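You operate a simulated robot arm through the tools that you are given. There is no shell and no other tool. Be economical: measure what you need, move in short steps, check, and stop when the job is done.

You run a simulated robot arm. Do the job below in one go: nothing can be reset, and whatever is moved stays where it is left.

Task
Stand the small box that says "washers" from the bench top beside the wooden bung. It goes on the side that lies toward x -0.7, y -0.7 (a direction in the base frame), with about 3 cm between them.

The check looks at the end state, three seconds after you hand in, the way a careful person would. Anything else that was tipped, shoved, dropped, spilled or broken makes it a failure.

Robot
A 7-joint arm with a two-finger parallel gripper, fixed in place. Base frame: the origin is at the foot of the arm, x ahead of it, y to its left, z up; the work surface is at about z = 0. Lengths are in mm, angles in rad, forces in N, time in s.
With the tool pointing down near the work surface it reaches from about 240 to 620 mm from the base axis. Its first joint turns from -1.152 to 1.152 rad. Payload 2.6 kg.
Tool frame: the origin (TCP) lies between the finger pads and is the grasp point; the fingertips stand 30 mm ahead of it; z points along the fingers, y is the line along which they close. Largest opening 94 mm; finger width 28, thickness 10; the body of the gripper, 50 by 96 mm, starts 55 mm behind the TCP.
Orientation is told as [roll, pitch, yaw] about the base's x, y, z axes, in that order, counted from this pose: with the fingers straight down and closing along the base's y, the tool's x points along the base's -x, its y along +y and its z along -z.

Tools
- The arm moves only by the tool move_arm. Its argument "plan" is a list that holds one entry, the list of rows, each a list of 5 numbers: the shift along the base's x, y, z in mm, then the turn about the base's z in rad, then the opening, from 0 (shut) to 1 (fully open). In form: [[[tx, ty, tz, twist, fingers], ...]]. A call has 1 to 12 rows; each row shifts and turns the commanded pose from where the row before left it. Rows are played at 5 a second. More than 50 mm and 0.15 rad between two rows, or a gripper value outside its range, and nothing of the call is played. Where a pose cannot be reached the arm comes as near as it can. A force on the tool above 40 N (or 10 N above the force at the start of the call, whichever is more), or a blocked arm, ends the call early, and 0.2 s more pass. Each finger travels about 72 mm/s and halts on what it meets, pressing with about 36 N; the grip force reading is that of the motor and also rises with nothing between the fingers. The clock runs only during rows and for 0.2 s after the last one: add rows that do not move to give the fingers time. It gives the time, the measured TCP pose, the force on the tool (base axes), the opening and the grip force at its end, in the units of the frame above (readings bear some noise), and new pictures: "views" is both (left out), scene, wrist or none.
- Cameras (640 x 400 px; columns grow to the right, rows downward): "scene" is fixed at [50.8, 454.7, 550.6]; the picture's right is [-0.53, -0.85, 0.00], its down [-0.57, 0.36, -0.74] and it looks along [0.62, -0.39, -0.68] (base axes); focal length 334 px, centre (320, 200). "wrist" rides on the gripper at [-37, 0, -58] in the tool frame; the picture's right is [0.00, -1.00, 0.00], its down [0.97, 0.00, -0.24] and it looks along [0.24, 0.00, 0.97] (tool axes); focal length 218 px, centre (320, 200).
- pixel_to_xyz(camera, pixels): for up to 12 pixels [column, row] of the newest picture of that camera ("zoom" is the newest enlarged one), the place [x, y, z] in the base frame of the surface seen there, good to about 3 mm. It takes no simulated time.
- inspect(camera, box): a new picture of the part [left, top, right, bottom] of that camera's present view, enlarged. It takes no simulated time.
- hand_in(): hands the job in; it is judged then, once.

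Go step by step. Measure first, check grasps and placings, and put right what went wrong. The budget is 60 turns and 150 pictures, counting those below and the enlarged ones. Unless the task says otherwise, let go and move clear before handing in, and close with one line.

The tools are called after "Call:" by a JSON object that holds its "op" and its "data". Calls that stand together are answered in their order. move_arm: Moves the arm, as the interface text tells. Its arguments: {"type":"object","properties":{"plan":{"type":"array","items":{"type":"array","items":{"type":"array","items":{"type":"number"}}}},"views":{"type":"string","enum":["both","scene","wrist","none"]}},"required":["plan"]} The other tools are called the same way: pixel_to_xyz (camera, pixels) gives the place of the surface under pixels of a picture; inspect (camera, box) takes an enlarged picture of a part of a camera's view; hand_in () hands the job in.

At the start:

```text
time_s: 0.0
position: [272.7, 253.3, 249.5]
ee_rot: [-0.001, 0.001, -0.001]
contact_force: [-0.8, 0.3, 0.2]
gripper_width: 94.2
finger_force: 0.1
```

scene: 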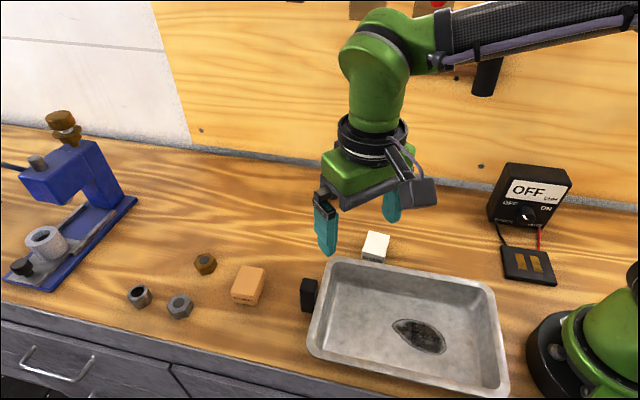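
wrist: 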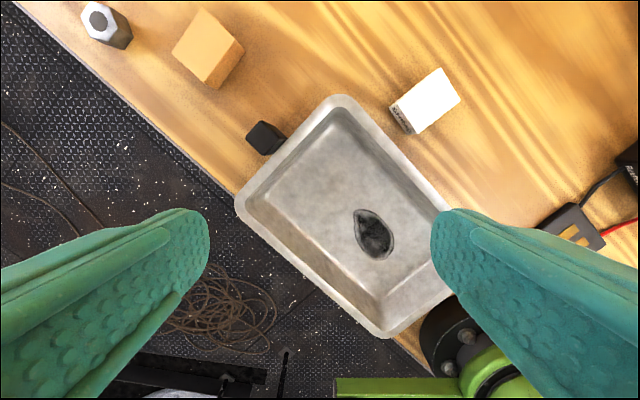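

The scene shows a white box at about (375,246), an orange box at (247,285), a black block at (309,295), and some nuts and a brownish item at (205,264). I'll enlarge to find the "washers" label and the bung.

Call:
{"op": "inspect", "data": {"camera": "scene", "box": [100, 220, 420, 340]}}

Call:
{"op": "inspect", "data": {"camera": "wrist", "box": [360, 50, 500, 150]}}

Call:
{"op": "inspect", "data": {"camera": "scene", "box": [0, 90, 150, 300]}}

Call:
{"op": "pixel_to_xyz", "data": {"camera": "scene", "pixels": [[205, 258], [205, 270], [376, 240], [374, 256], [250, 277], [245, 298], [309, 290], [140, 296], [180, 306], [62, 120]]}}

```text
2.00 times, centred on (260, 280) of scene
```

zoom: 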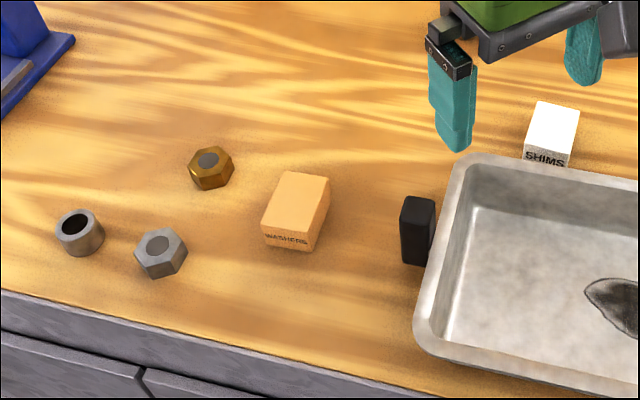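

```text
4.00 times, centred on (430, 100) of wrist
```

zoom: 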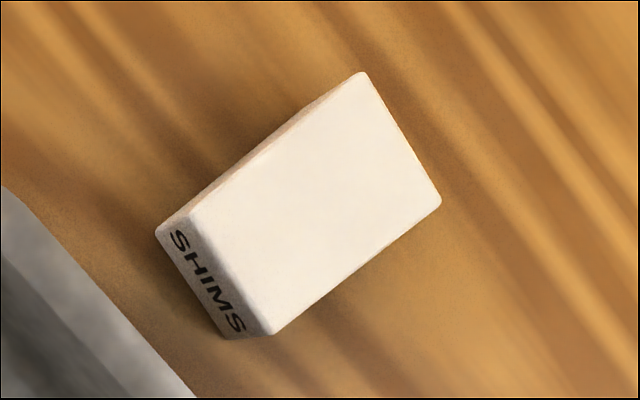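

```text
1.90 times, centred on (75, 195) of scene
```

zoom: 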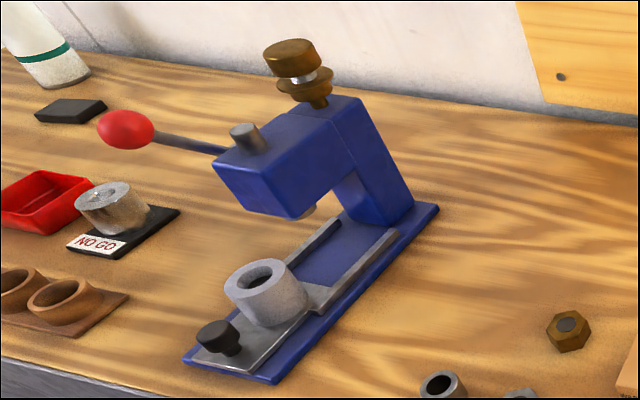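

```text
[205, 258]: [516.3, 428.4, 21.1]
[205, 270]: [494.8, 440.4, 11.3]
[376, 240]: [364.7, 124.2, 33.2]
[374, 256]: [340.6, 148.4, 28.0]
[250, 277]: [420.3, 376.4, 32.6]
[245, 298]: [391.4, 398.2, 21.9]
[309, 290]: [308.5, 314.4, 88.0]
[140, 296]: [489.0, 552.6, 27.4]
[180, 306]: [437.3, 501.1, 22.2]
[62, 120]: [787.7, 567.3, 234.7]
```

The "washers" box is the tan one at (247,285); the white one reads SHIMS. No bung is clear yet, so I'll enlarge the candidates.

Call:
{"op": "inspect", "data": {"camera": "scene", "box": [110, 245, 230, 325]}}

Call:
{"op": "inspect", "data": {"camera": "scene", "box": [280, 250, 480, 375]}}

Call:
{"op": "inspect", "data": {"camera": "wrist", "box": [60, 0, 300, 160]}}

Call:
{"op": "inspect", "data": {"camera": "scene", "box": [320, 0, 640, 200]}}

```text
5.00 times, centred on (170, 285) of scene
```

zoom: 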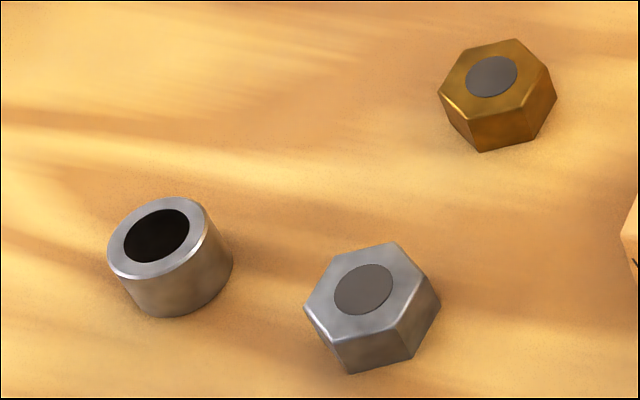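

```text
3.20 times, centred on (380, 312) of scene
```

zoom: 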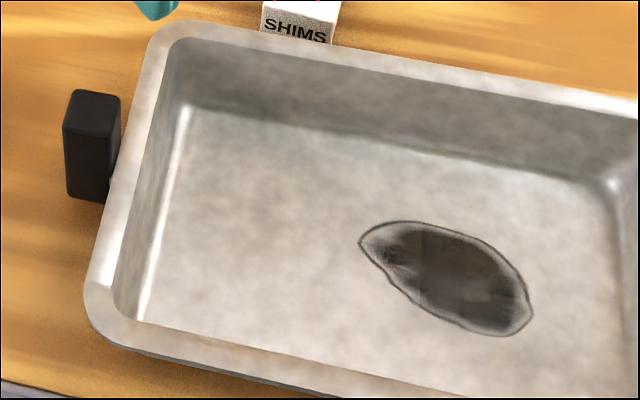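

```text
2.50 times, centred on (180, 80) of wrist
```

zoom: 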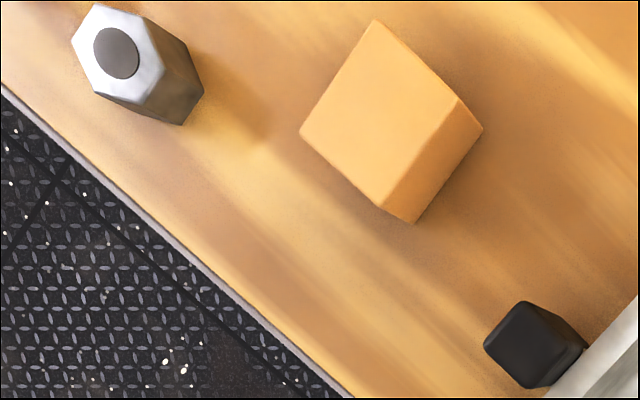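

```text
2.00 times, centred on (480, 100) of scene
```

zoom: 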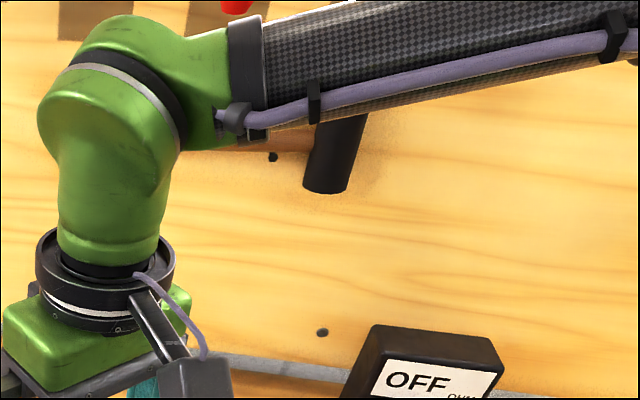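

No bung is visible yet; the gripper hides the bench behind it around (365,180). I'll raise and shift the arm, then look again.

Call:
{"op": "move_arm", "data": {"plan": [[[0, 0, 40, 0, 1], [-10, -40, 10, 0, 1], [-10, -45, 0, 0, 1], [0, -45, 0, 0, 1], [0, -45, 0, 0, 1], [0, -45, 0, 0, 1], [0, -40, 0, 0, 1]]]}}

```text
time_s: 1.6
position: [251.0, -3.8, 297.7]
ee_rot: [0.0, -0.001, 0.001]
contact_force: [-0.1, -0.3, -0.1]
gripper_width: 94.1
finger_force: 0.0
```

scene: 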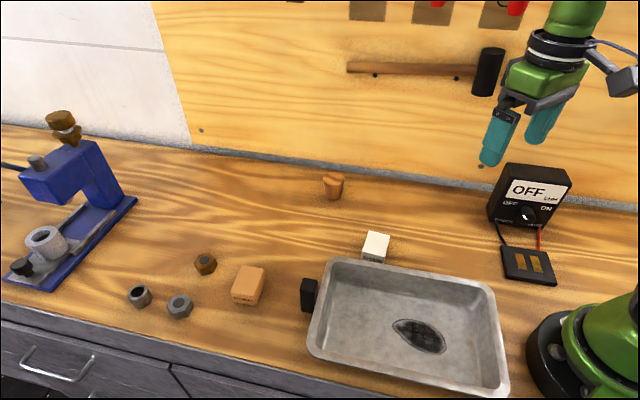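
wrist: 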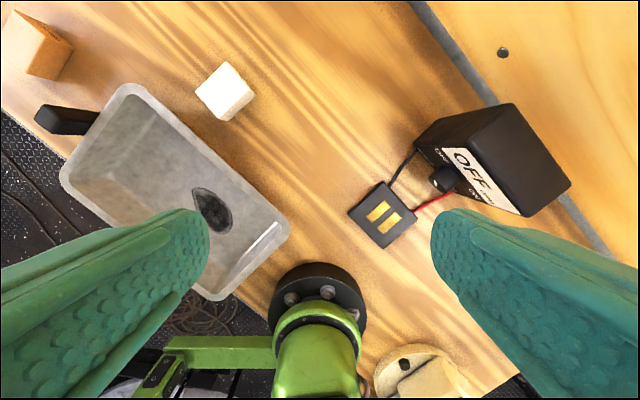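

The bung is now visible at (333,186). I'll enlarge it and the washers box.

Call:
{"op": "inspect", "data": {"camera": "scene", "box": [293, 161, 373, 211]}}

Call:
{"op": "pixel_to_xyz", "data": {"camera": "zoom", "pixels": [[320, 110], [320, 150], [320, 220], [320, 290], [270, 150], [380, 160], [320, 330], [290, 280], [350, 280]]}}

Call:
{"op": "inspect", "data": {"camera": "scene", "box": [207, 260, 287, 310]}}

```text
8.00 times, centred on (333, 186) of scene
```

zoom: 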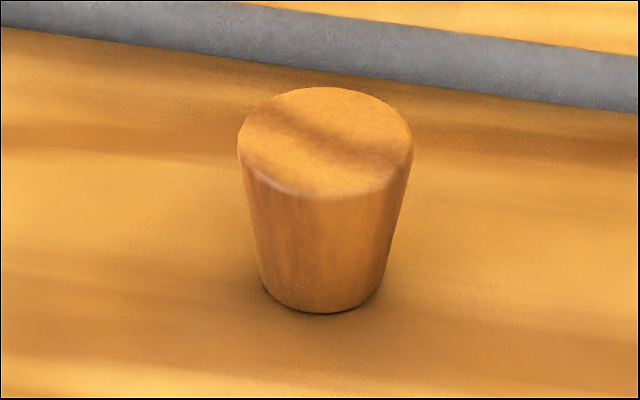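

```text
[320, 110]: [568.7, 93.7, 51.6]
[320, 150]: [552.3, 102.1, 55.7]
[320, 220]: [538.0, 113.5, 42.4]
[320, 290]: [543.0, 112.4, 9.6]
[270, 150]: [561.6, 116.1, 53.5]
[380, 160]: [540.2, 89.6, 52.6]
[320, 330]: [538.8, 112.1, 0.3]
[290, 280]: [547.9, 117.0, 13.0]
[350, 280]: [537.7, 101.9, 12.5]
```

```text
8.00 times, centred on (247, 285) of scene
```

zoom: 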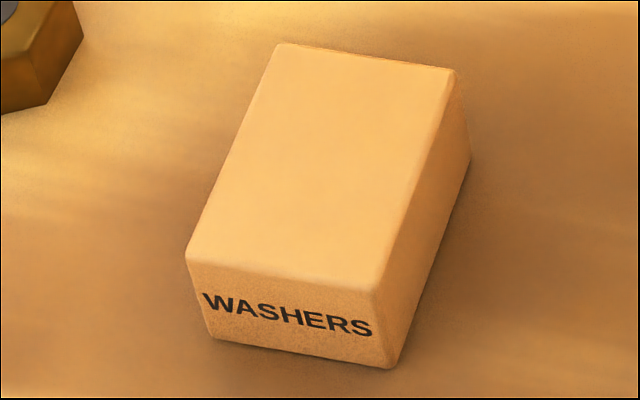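

Call:
{"op": "pixel_to_xyz", "data": {"camera": "zoom", "pixels": [[283, 50], [448, 75], [375, 280], [195, 255], [320, 165], [390, 365], [212, 335], [467, 165], [290, 300], [430, 220], [500, 300]]}}

Call:
{"op": "pixel_to_xyz", "data": {"camera": "scene", "pixels": [[309, 280], [303, 295], [314, 284], [317, 300], [330, 260], [312, 345], [216, 262], [375, 236], [328, 215]]}}

```text
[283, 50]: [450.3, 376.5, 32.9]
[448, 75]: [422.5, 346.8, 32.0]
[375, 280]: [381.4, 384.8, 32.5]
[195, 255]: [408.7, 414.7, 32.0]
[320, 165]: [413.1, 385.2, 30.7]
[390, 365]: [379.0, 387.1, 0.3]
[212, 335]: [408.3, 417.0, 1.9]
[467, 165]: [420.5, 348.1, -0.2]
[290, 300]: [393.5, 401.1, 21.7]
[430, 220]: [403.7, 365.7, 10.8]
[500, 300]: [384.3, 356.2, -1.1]
```

```text
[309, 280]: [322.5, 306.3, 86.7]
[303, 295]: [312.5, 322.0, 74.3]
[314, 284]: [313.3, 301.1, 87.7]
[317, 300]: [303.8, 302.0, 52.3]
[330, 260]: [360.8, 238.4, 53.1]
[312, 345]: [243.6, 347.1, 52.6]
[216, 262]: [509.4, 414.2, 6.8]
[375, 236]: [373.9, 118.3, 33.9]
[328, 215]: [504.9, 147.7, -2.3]
```

The box is centred near (415,381), 33 high, about 57 long (axis at 137°) and 42 wide. The bung is centred near (555,101) with a top radius of about 25 mm, so the box centre should end near (502,48). I'll move over the box and turn 0.82 rad to grip it along its length.

Call:
{"op": "move_arm", "data": {"plan": [[[16.5, 38.5, -8, 0.082, 1], [16.5, 38.5, -8, 0.082, 1], [16.5, 38.5, -8, 0.082, 1], [16.5, 38.5, -8, 0.082, 1], [16.5, 38.5, -8, 0.082, 1], [16.5, 38.5, -8, 0.082, 1], [16.5, 38.5, -8, 0.082, 1], [16.5, 38.5, -8, 0.082, 1], [16.5, 38.5, -8, 0.082, 1], [16.5, 38.5, -8, 0.082, 1], [0, 0, -40, 0, 1], [0, 0, -30, 0, 1]]]}}

```text
time_s: 4.2
position: [419.6, 380.7, 147.4]
ee_rot: [-0.001, -0.001, 0.821]
contact_force: [0.2, 1.2, -0.7]
gripper_width: 93.9
finger_force: 0.1
```

scene: 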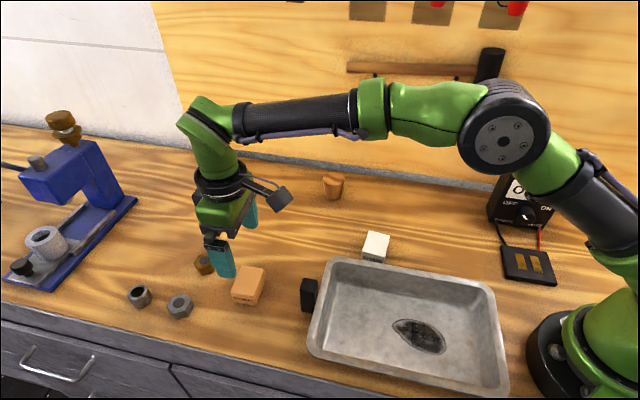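
wrist: 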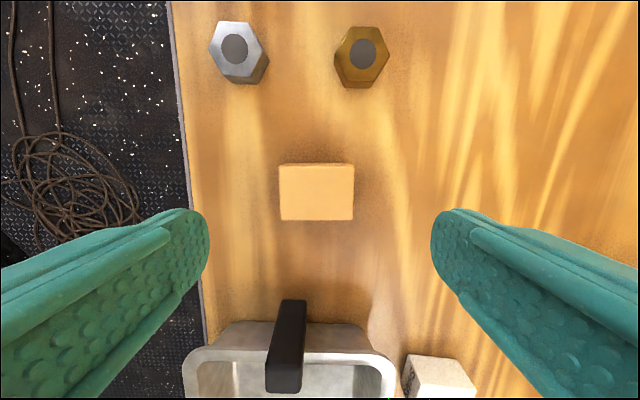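

The box at (316,192) in the wrist view is square to the fingers. I'll measure its corners again from here.

Call:
{"op": "pixel_to_xyz", "data": {"camera": "wrist", "pixels": [[282, 170], [350, 170], [350, 216], [283, 216], [316, 192]]}}

```text
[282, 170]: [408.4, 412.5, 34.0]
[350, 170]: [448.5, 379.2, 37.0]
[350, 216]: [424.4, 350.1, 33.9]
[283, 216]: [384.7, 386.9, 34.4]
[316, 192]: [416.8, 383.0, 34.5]
```

The box centre is about (416.5,382), so I'll shift 3 mm and descend until the fingertips are about 5 mm above the bench.

Call:
{"op": "move_arm", "data": {"plan": [[[-3, 1, -35, 0, 1], [0, 0, -35, 0, 1], [0, 0, -25, 0, 1], [0, 0, -17, 0, 1], [0, 0, 0, 0, 1]]]}}

```text
time_s: 5.4
position: [416.4, 380.7, 36.2]
ee_rot: [0.001, -0.001, 0.819]
contact_force: [0.2, 0.2, -1.4]
gripper_width: 94.2
finger_force: 0.1
```

scene: 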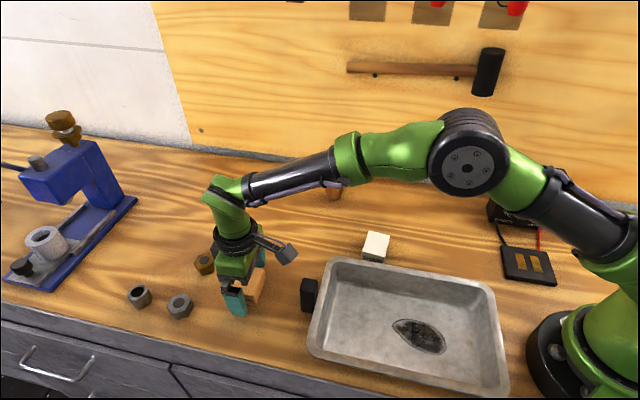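
wrist: 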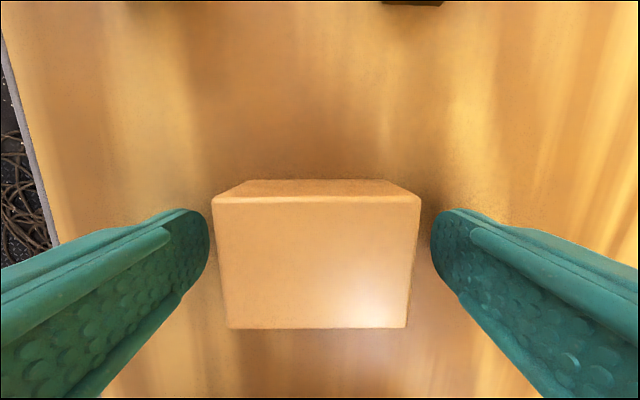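

The box sits between the fingers. I'll close on it, and measure the grey housing at (288,253) on the wrist for clearance to the bung.

Call:
{"op": "pixel_to_xyz", "data": {"camera": "scene", "pixels": [[288, 253], [289, 262], [278, 250], [297, 248]]}}

Call:
{"op": "move_arm", "data": {"plan": [[[0, 0, 0, 0, 0.5], [0, 0, 0, 0, 0.4], [0, 0, 0, 0, 0.4], [0, 0, 0, 0, 0.4]]], "views": "wrist"}}

```text
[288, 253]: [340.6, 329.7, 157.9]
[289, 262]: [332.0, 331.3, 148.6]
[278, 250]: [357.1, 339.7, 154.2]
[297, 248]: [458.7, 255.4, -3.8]
```

```text
time_s: 6.4
position: [415.9, 380.2, 37.1]
ee_rot: [-0.002, 0.001, 0.821]
contact_force: [-0.2, 0.4, 0.5]
gripper_width: 63.8
finger_force: 36.6
```

wrist: 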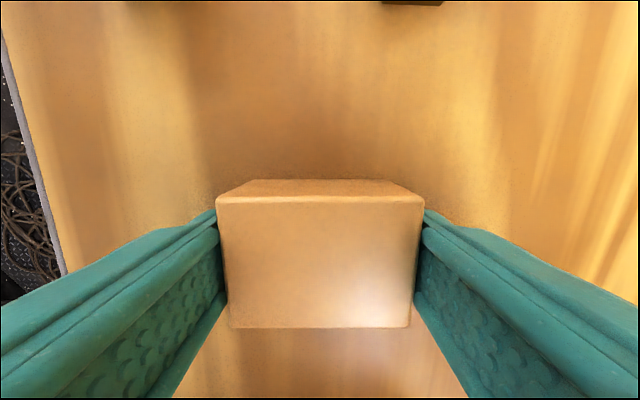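

The grip holds at 63.8 mm and 36.6 N. Next I'll lift straight up.

Call:
{"op": "move_arm", "data": {"plan": [[[0, 0, 15, 0, 0.4], [0, 0, 35, 0, 0.4], [0, 0, 40, 0, 0.4], [0, 0, 40, 0, 0.4], [0, 0, 0, 0, 0.4]]]}}

```text
time_s: 7.6
position: [416.4, 382.7, 166.3]
ee_rot: [-0.001, 0.0, 0.819]
contact_force: [0.1, 0.0, -1.1]
gripper_width: 63.5
finger_force: 35.5
```

scene: 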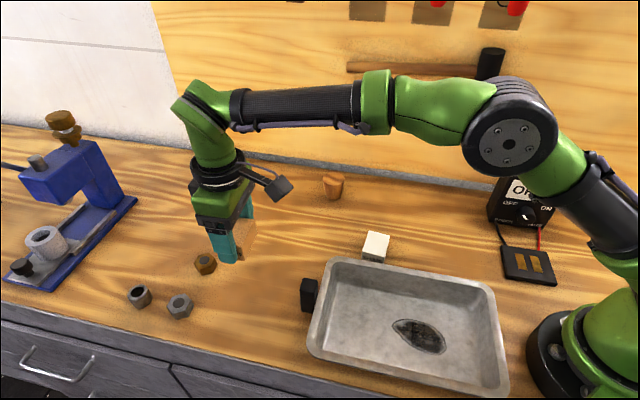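
wrist: 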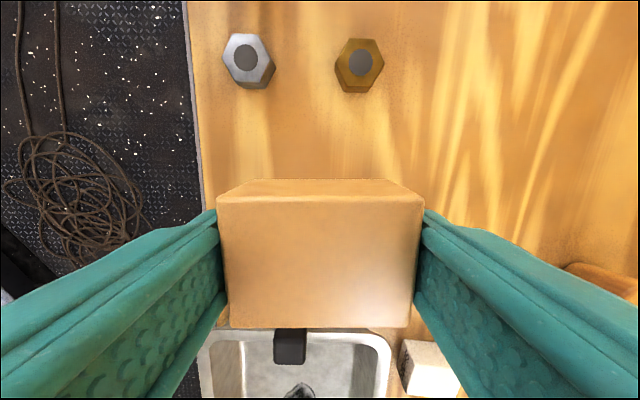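

The box is held level and lifted clear. I'll carry it at this height to above (502,48).

Call:
{"op": "move_arm", "data": {"plan": [[[10.7, -41.8, 0, -0.004, 0.4], [10.7, -41.8, 0, -0.004, 0.4], [10.7, -41.8, 0, -0.004, 0.4], [10.7, -41.8, 0, -0.004, 0.4], [10.7, -41.8, 0, -0.004, 0.4], [10.7, -41.8, 0, -0.004, 0.4], [10.7, -41.8, 0, -0.004, 0.4], [10.7, -41.8, 0, -0.004, 0.4], [0, 0, 0, 0, 0.4]]]}}

```text
time_s: 9.6
position: [503.2, 46.1, 166.5]
ee_rot: [-0.001, 0.0, 0.789]
contact_force: [0.0, 0.3, -1.2]
gripper_width: 63.5
finger_force: 35.9
```

scene: 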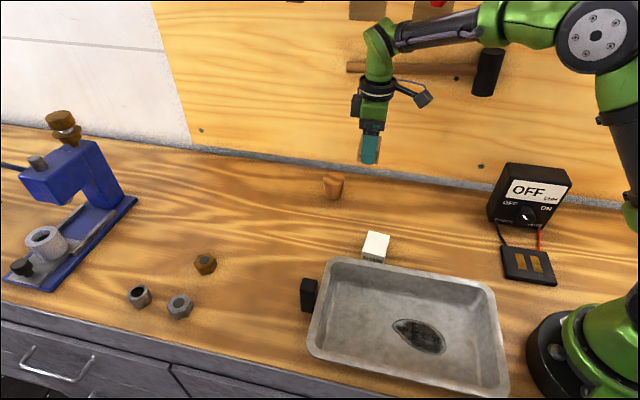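
wrist: 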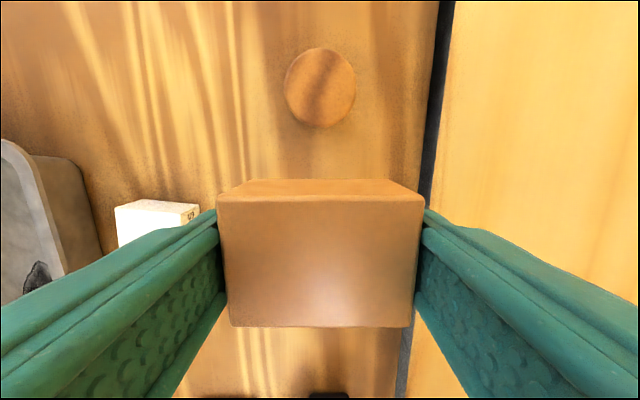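

The bung at (320,85) lines up with the box in the wrist view. I'll measure the bung's top and the wall base at (430,150) to check clearance.

Call:
{"op": "pixel_to_xyz", "data": {"camera": "wrist", "pixels": [[320, 83], [288, 85], [353, 85], [320, 52], [320, 115], [320, 128], [415, 150], [425, 150], [432, 150], [445, 150], [408, 330]]}}

Call:
{"op": "pixel_to_xyz", "data": {"camera": "scene", "pixels": [[330, 165], [330, 160], [400, 176], [400, 170], [450, 185], [450, 178]]}}

```text
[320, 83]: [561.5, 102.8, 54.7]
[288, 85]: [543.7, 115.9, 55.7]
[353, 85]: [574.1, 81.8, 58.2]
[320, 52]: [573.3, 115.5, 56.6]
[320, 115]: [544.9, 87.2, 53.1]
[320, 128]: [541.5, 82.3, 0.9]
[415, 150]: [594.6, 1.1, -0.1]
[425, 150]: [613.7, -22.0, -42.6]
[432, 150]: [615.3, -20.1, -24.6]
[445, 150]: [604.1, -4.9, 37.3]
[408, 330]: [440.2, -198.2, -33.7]
```

```text
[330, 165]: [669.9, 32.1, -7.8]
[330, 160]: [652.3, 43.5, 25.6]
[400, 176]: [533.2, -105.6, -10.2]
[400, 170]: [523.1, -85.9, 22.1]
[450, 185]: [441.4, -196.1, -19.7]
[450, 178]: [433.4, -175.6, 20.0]
```

The bung centre is about (558,100.5) and the wall is about 109 mm from the box centre, which is enough room. The box centre is about 1 mm off target, so I'll descend to about 1 mm above contact.

Call:
{"op": "move_arm", "data": {"plan": [[[1, 0, -40, 0, 0.4], [0, 0, -40, 0, 0.4], [0, 0, -25, 0, 0.4], [0, 0, -15, 0, 0.4], [0, 0, -8, 0, 0.4], [0, 0, 0, 0, 0.4]]]}}

```text
time_s: 11.0
position: [502.4, 44.5, 38.6]
ee_rot: [0.001, 0.0, 0.788]
contact_force: [-0.1, 0.2, -1.5]
gripper_width: 63.5
finger_force: 36.5
```

scene: 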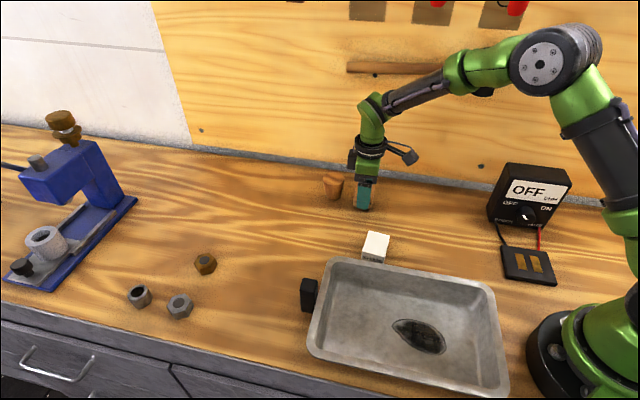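
wrist: 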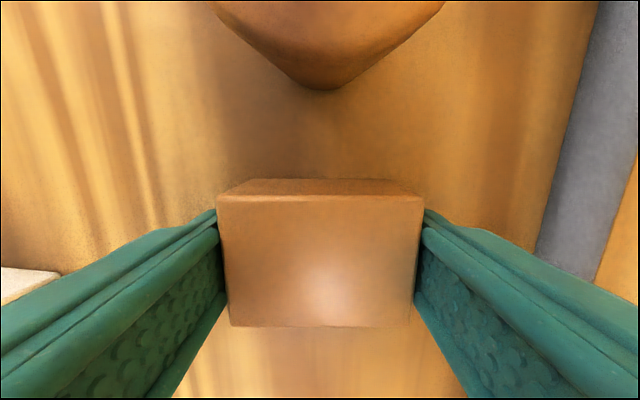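

The box hovers 1–2 mm above the bench. I'll measure the gap from the box front face (320,185) to the bung before letting go.

Call:
{"op": "pixel_to_xyz", "data": {"camera": "wrist", "pixels": [[320, 185], [320, 198], [320, 88], [320, 75], [320, 50], [320, 20], [320, 3], [235, 190], [405, 190], [320, 322]]}}

Call:
{"op": "inspect", "data": {"camera": "scene", "box": [304, 155, 400, 215]}}

```text
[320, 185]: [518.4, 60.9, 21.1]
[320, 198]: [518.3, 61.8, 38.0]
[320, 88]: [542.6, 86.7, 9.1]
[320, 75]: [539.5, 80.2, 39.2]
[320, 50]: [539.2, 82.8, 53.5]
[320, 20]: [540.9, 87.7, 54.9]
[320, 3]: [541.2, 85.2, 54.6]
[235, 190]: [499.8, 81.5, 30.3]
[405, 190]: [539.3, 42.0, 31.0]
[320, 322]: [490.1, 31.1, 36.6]
```

```text
6.67 times, centred on (352, 185) of scene
```

zoom: 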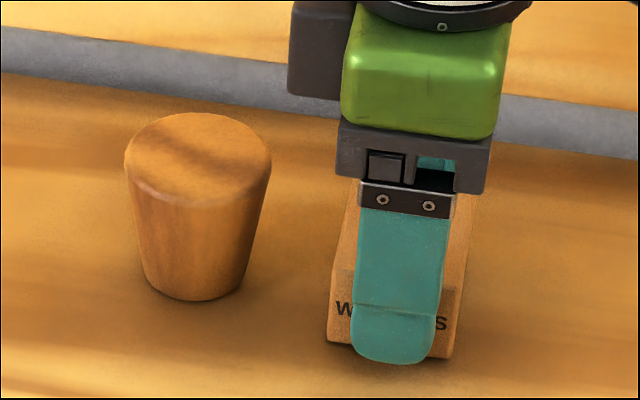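

The gap is about 31 mm to the bung's rim and 35 mm at its base, which is right. I'll set the box down and open the fingers.

Call:
{"op": "move_arm", "data": {"plan": [[[0, 0, -1.5, 0, 0.4], [0, 0, 0, 0, 0.4], [0, 0, 0, 0, 0.75], [0, 0, 0, 0, 0.9], [0, 0, 0, 0, 0.9]]]}}

```text
time_s: 12.2
position: [502.5, 46.1, 37.8]
ee_rot: [0.001, 0.0, 0.788]
contact_force: [0.0, 0.2, -0.1]
gripper_width: 84.5
finger_force: 0.1
```

scene: 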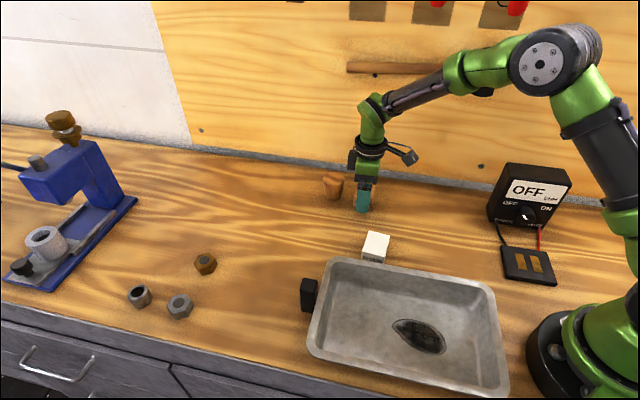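
wrist: 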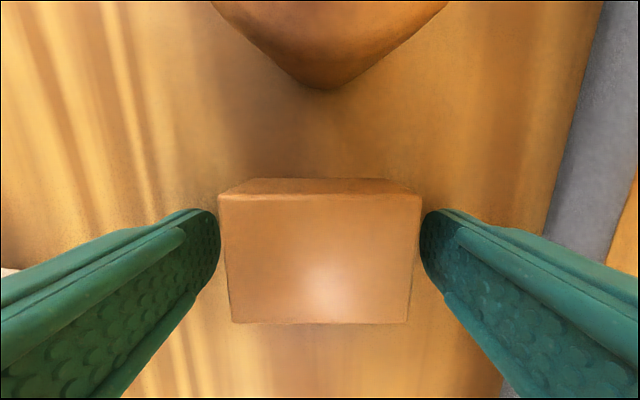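

The fingers are open at 84.5 mm, clear of the box. I'll rise straight up and move back out of the way.

Call:
{"op": "move_arm", "data": {"plan": [[[0, 0, 25, 0, 0.9], [0, 0, 40, 0, 0.9], [0, 0, 45, 0, 0.9], [0, 0, 45, 0, 0.9], [-40, -15, 10, 0, 0.9], [-40, -15, 10, 0, 0.9], [-40, -15, 0, 0, 0.9], [-40, -10, 0, 0, 0.9]]]}}

Call:
{"op": "inspect", "data": {"camera": "scene", "box": [304, 155, 400, 215]}}

Call:
{"op": "pixel_to_xyz", "data": {"camera": "zoom", "pixels": [[195, 160], [390, 240], [340, 270], [335, 335], [455, 345], [195, 295]]}}

```text
time_s: 14.0
position: [341.7, -11.0, 211.9]
ee_rot: [-0.001, 0.002, 0.789]
contact_force: [-1.1, 0.1, 0.5]
gripper_width: 84.5
finger_force: 0.1
```

scene: 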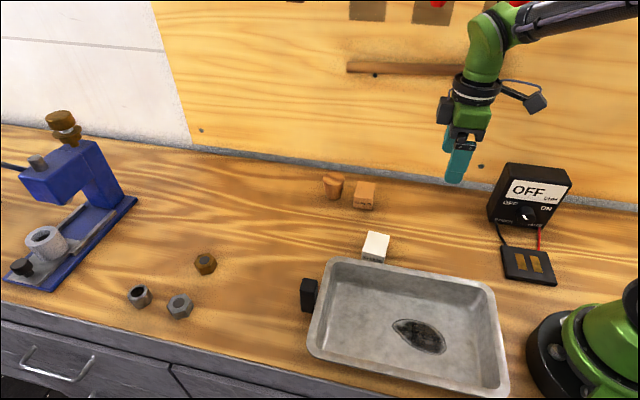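
wrist: 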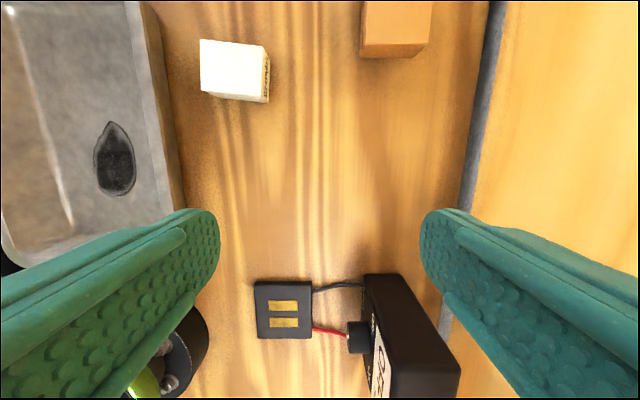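

```text
6.67 times, centred on (352, 185) of scene
```

zoom: 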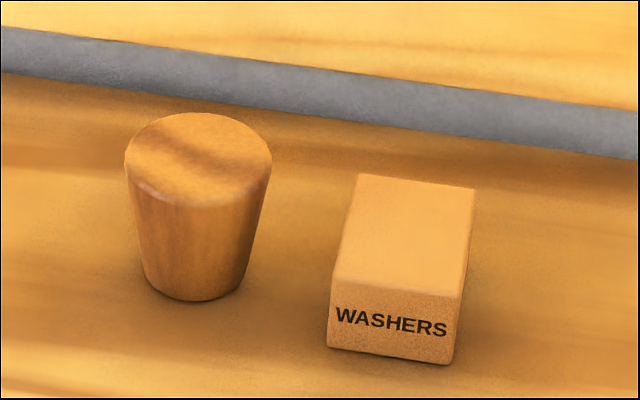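

```text
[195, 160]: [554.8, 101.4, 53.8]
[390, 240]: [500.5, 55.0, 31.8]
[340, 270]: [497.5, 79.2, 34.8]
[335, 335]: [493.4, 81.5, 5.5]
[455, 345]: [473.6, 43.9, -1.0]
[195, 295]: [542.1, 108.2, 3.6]
```

The enlarged view shows the washers box standing flat beside the bung with a gap of about 3 cm. The bung and everything else are where they were, and the arm is clear, so I'll hand in.

Call:
{"op": "hand_in", "data": {}}

```text
The job is handed in.
```

The washers box now stands about 3 cm from the wooden bung, on its (-0.7, -0.7) side, and I saw nothing else disturbed.
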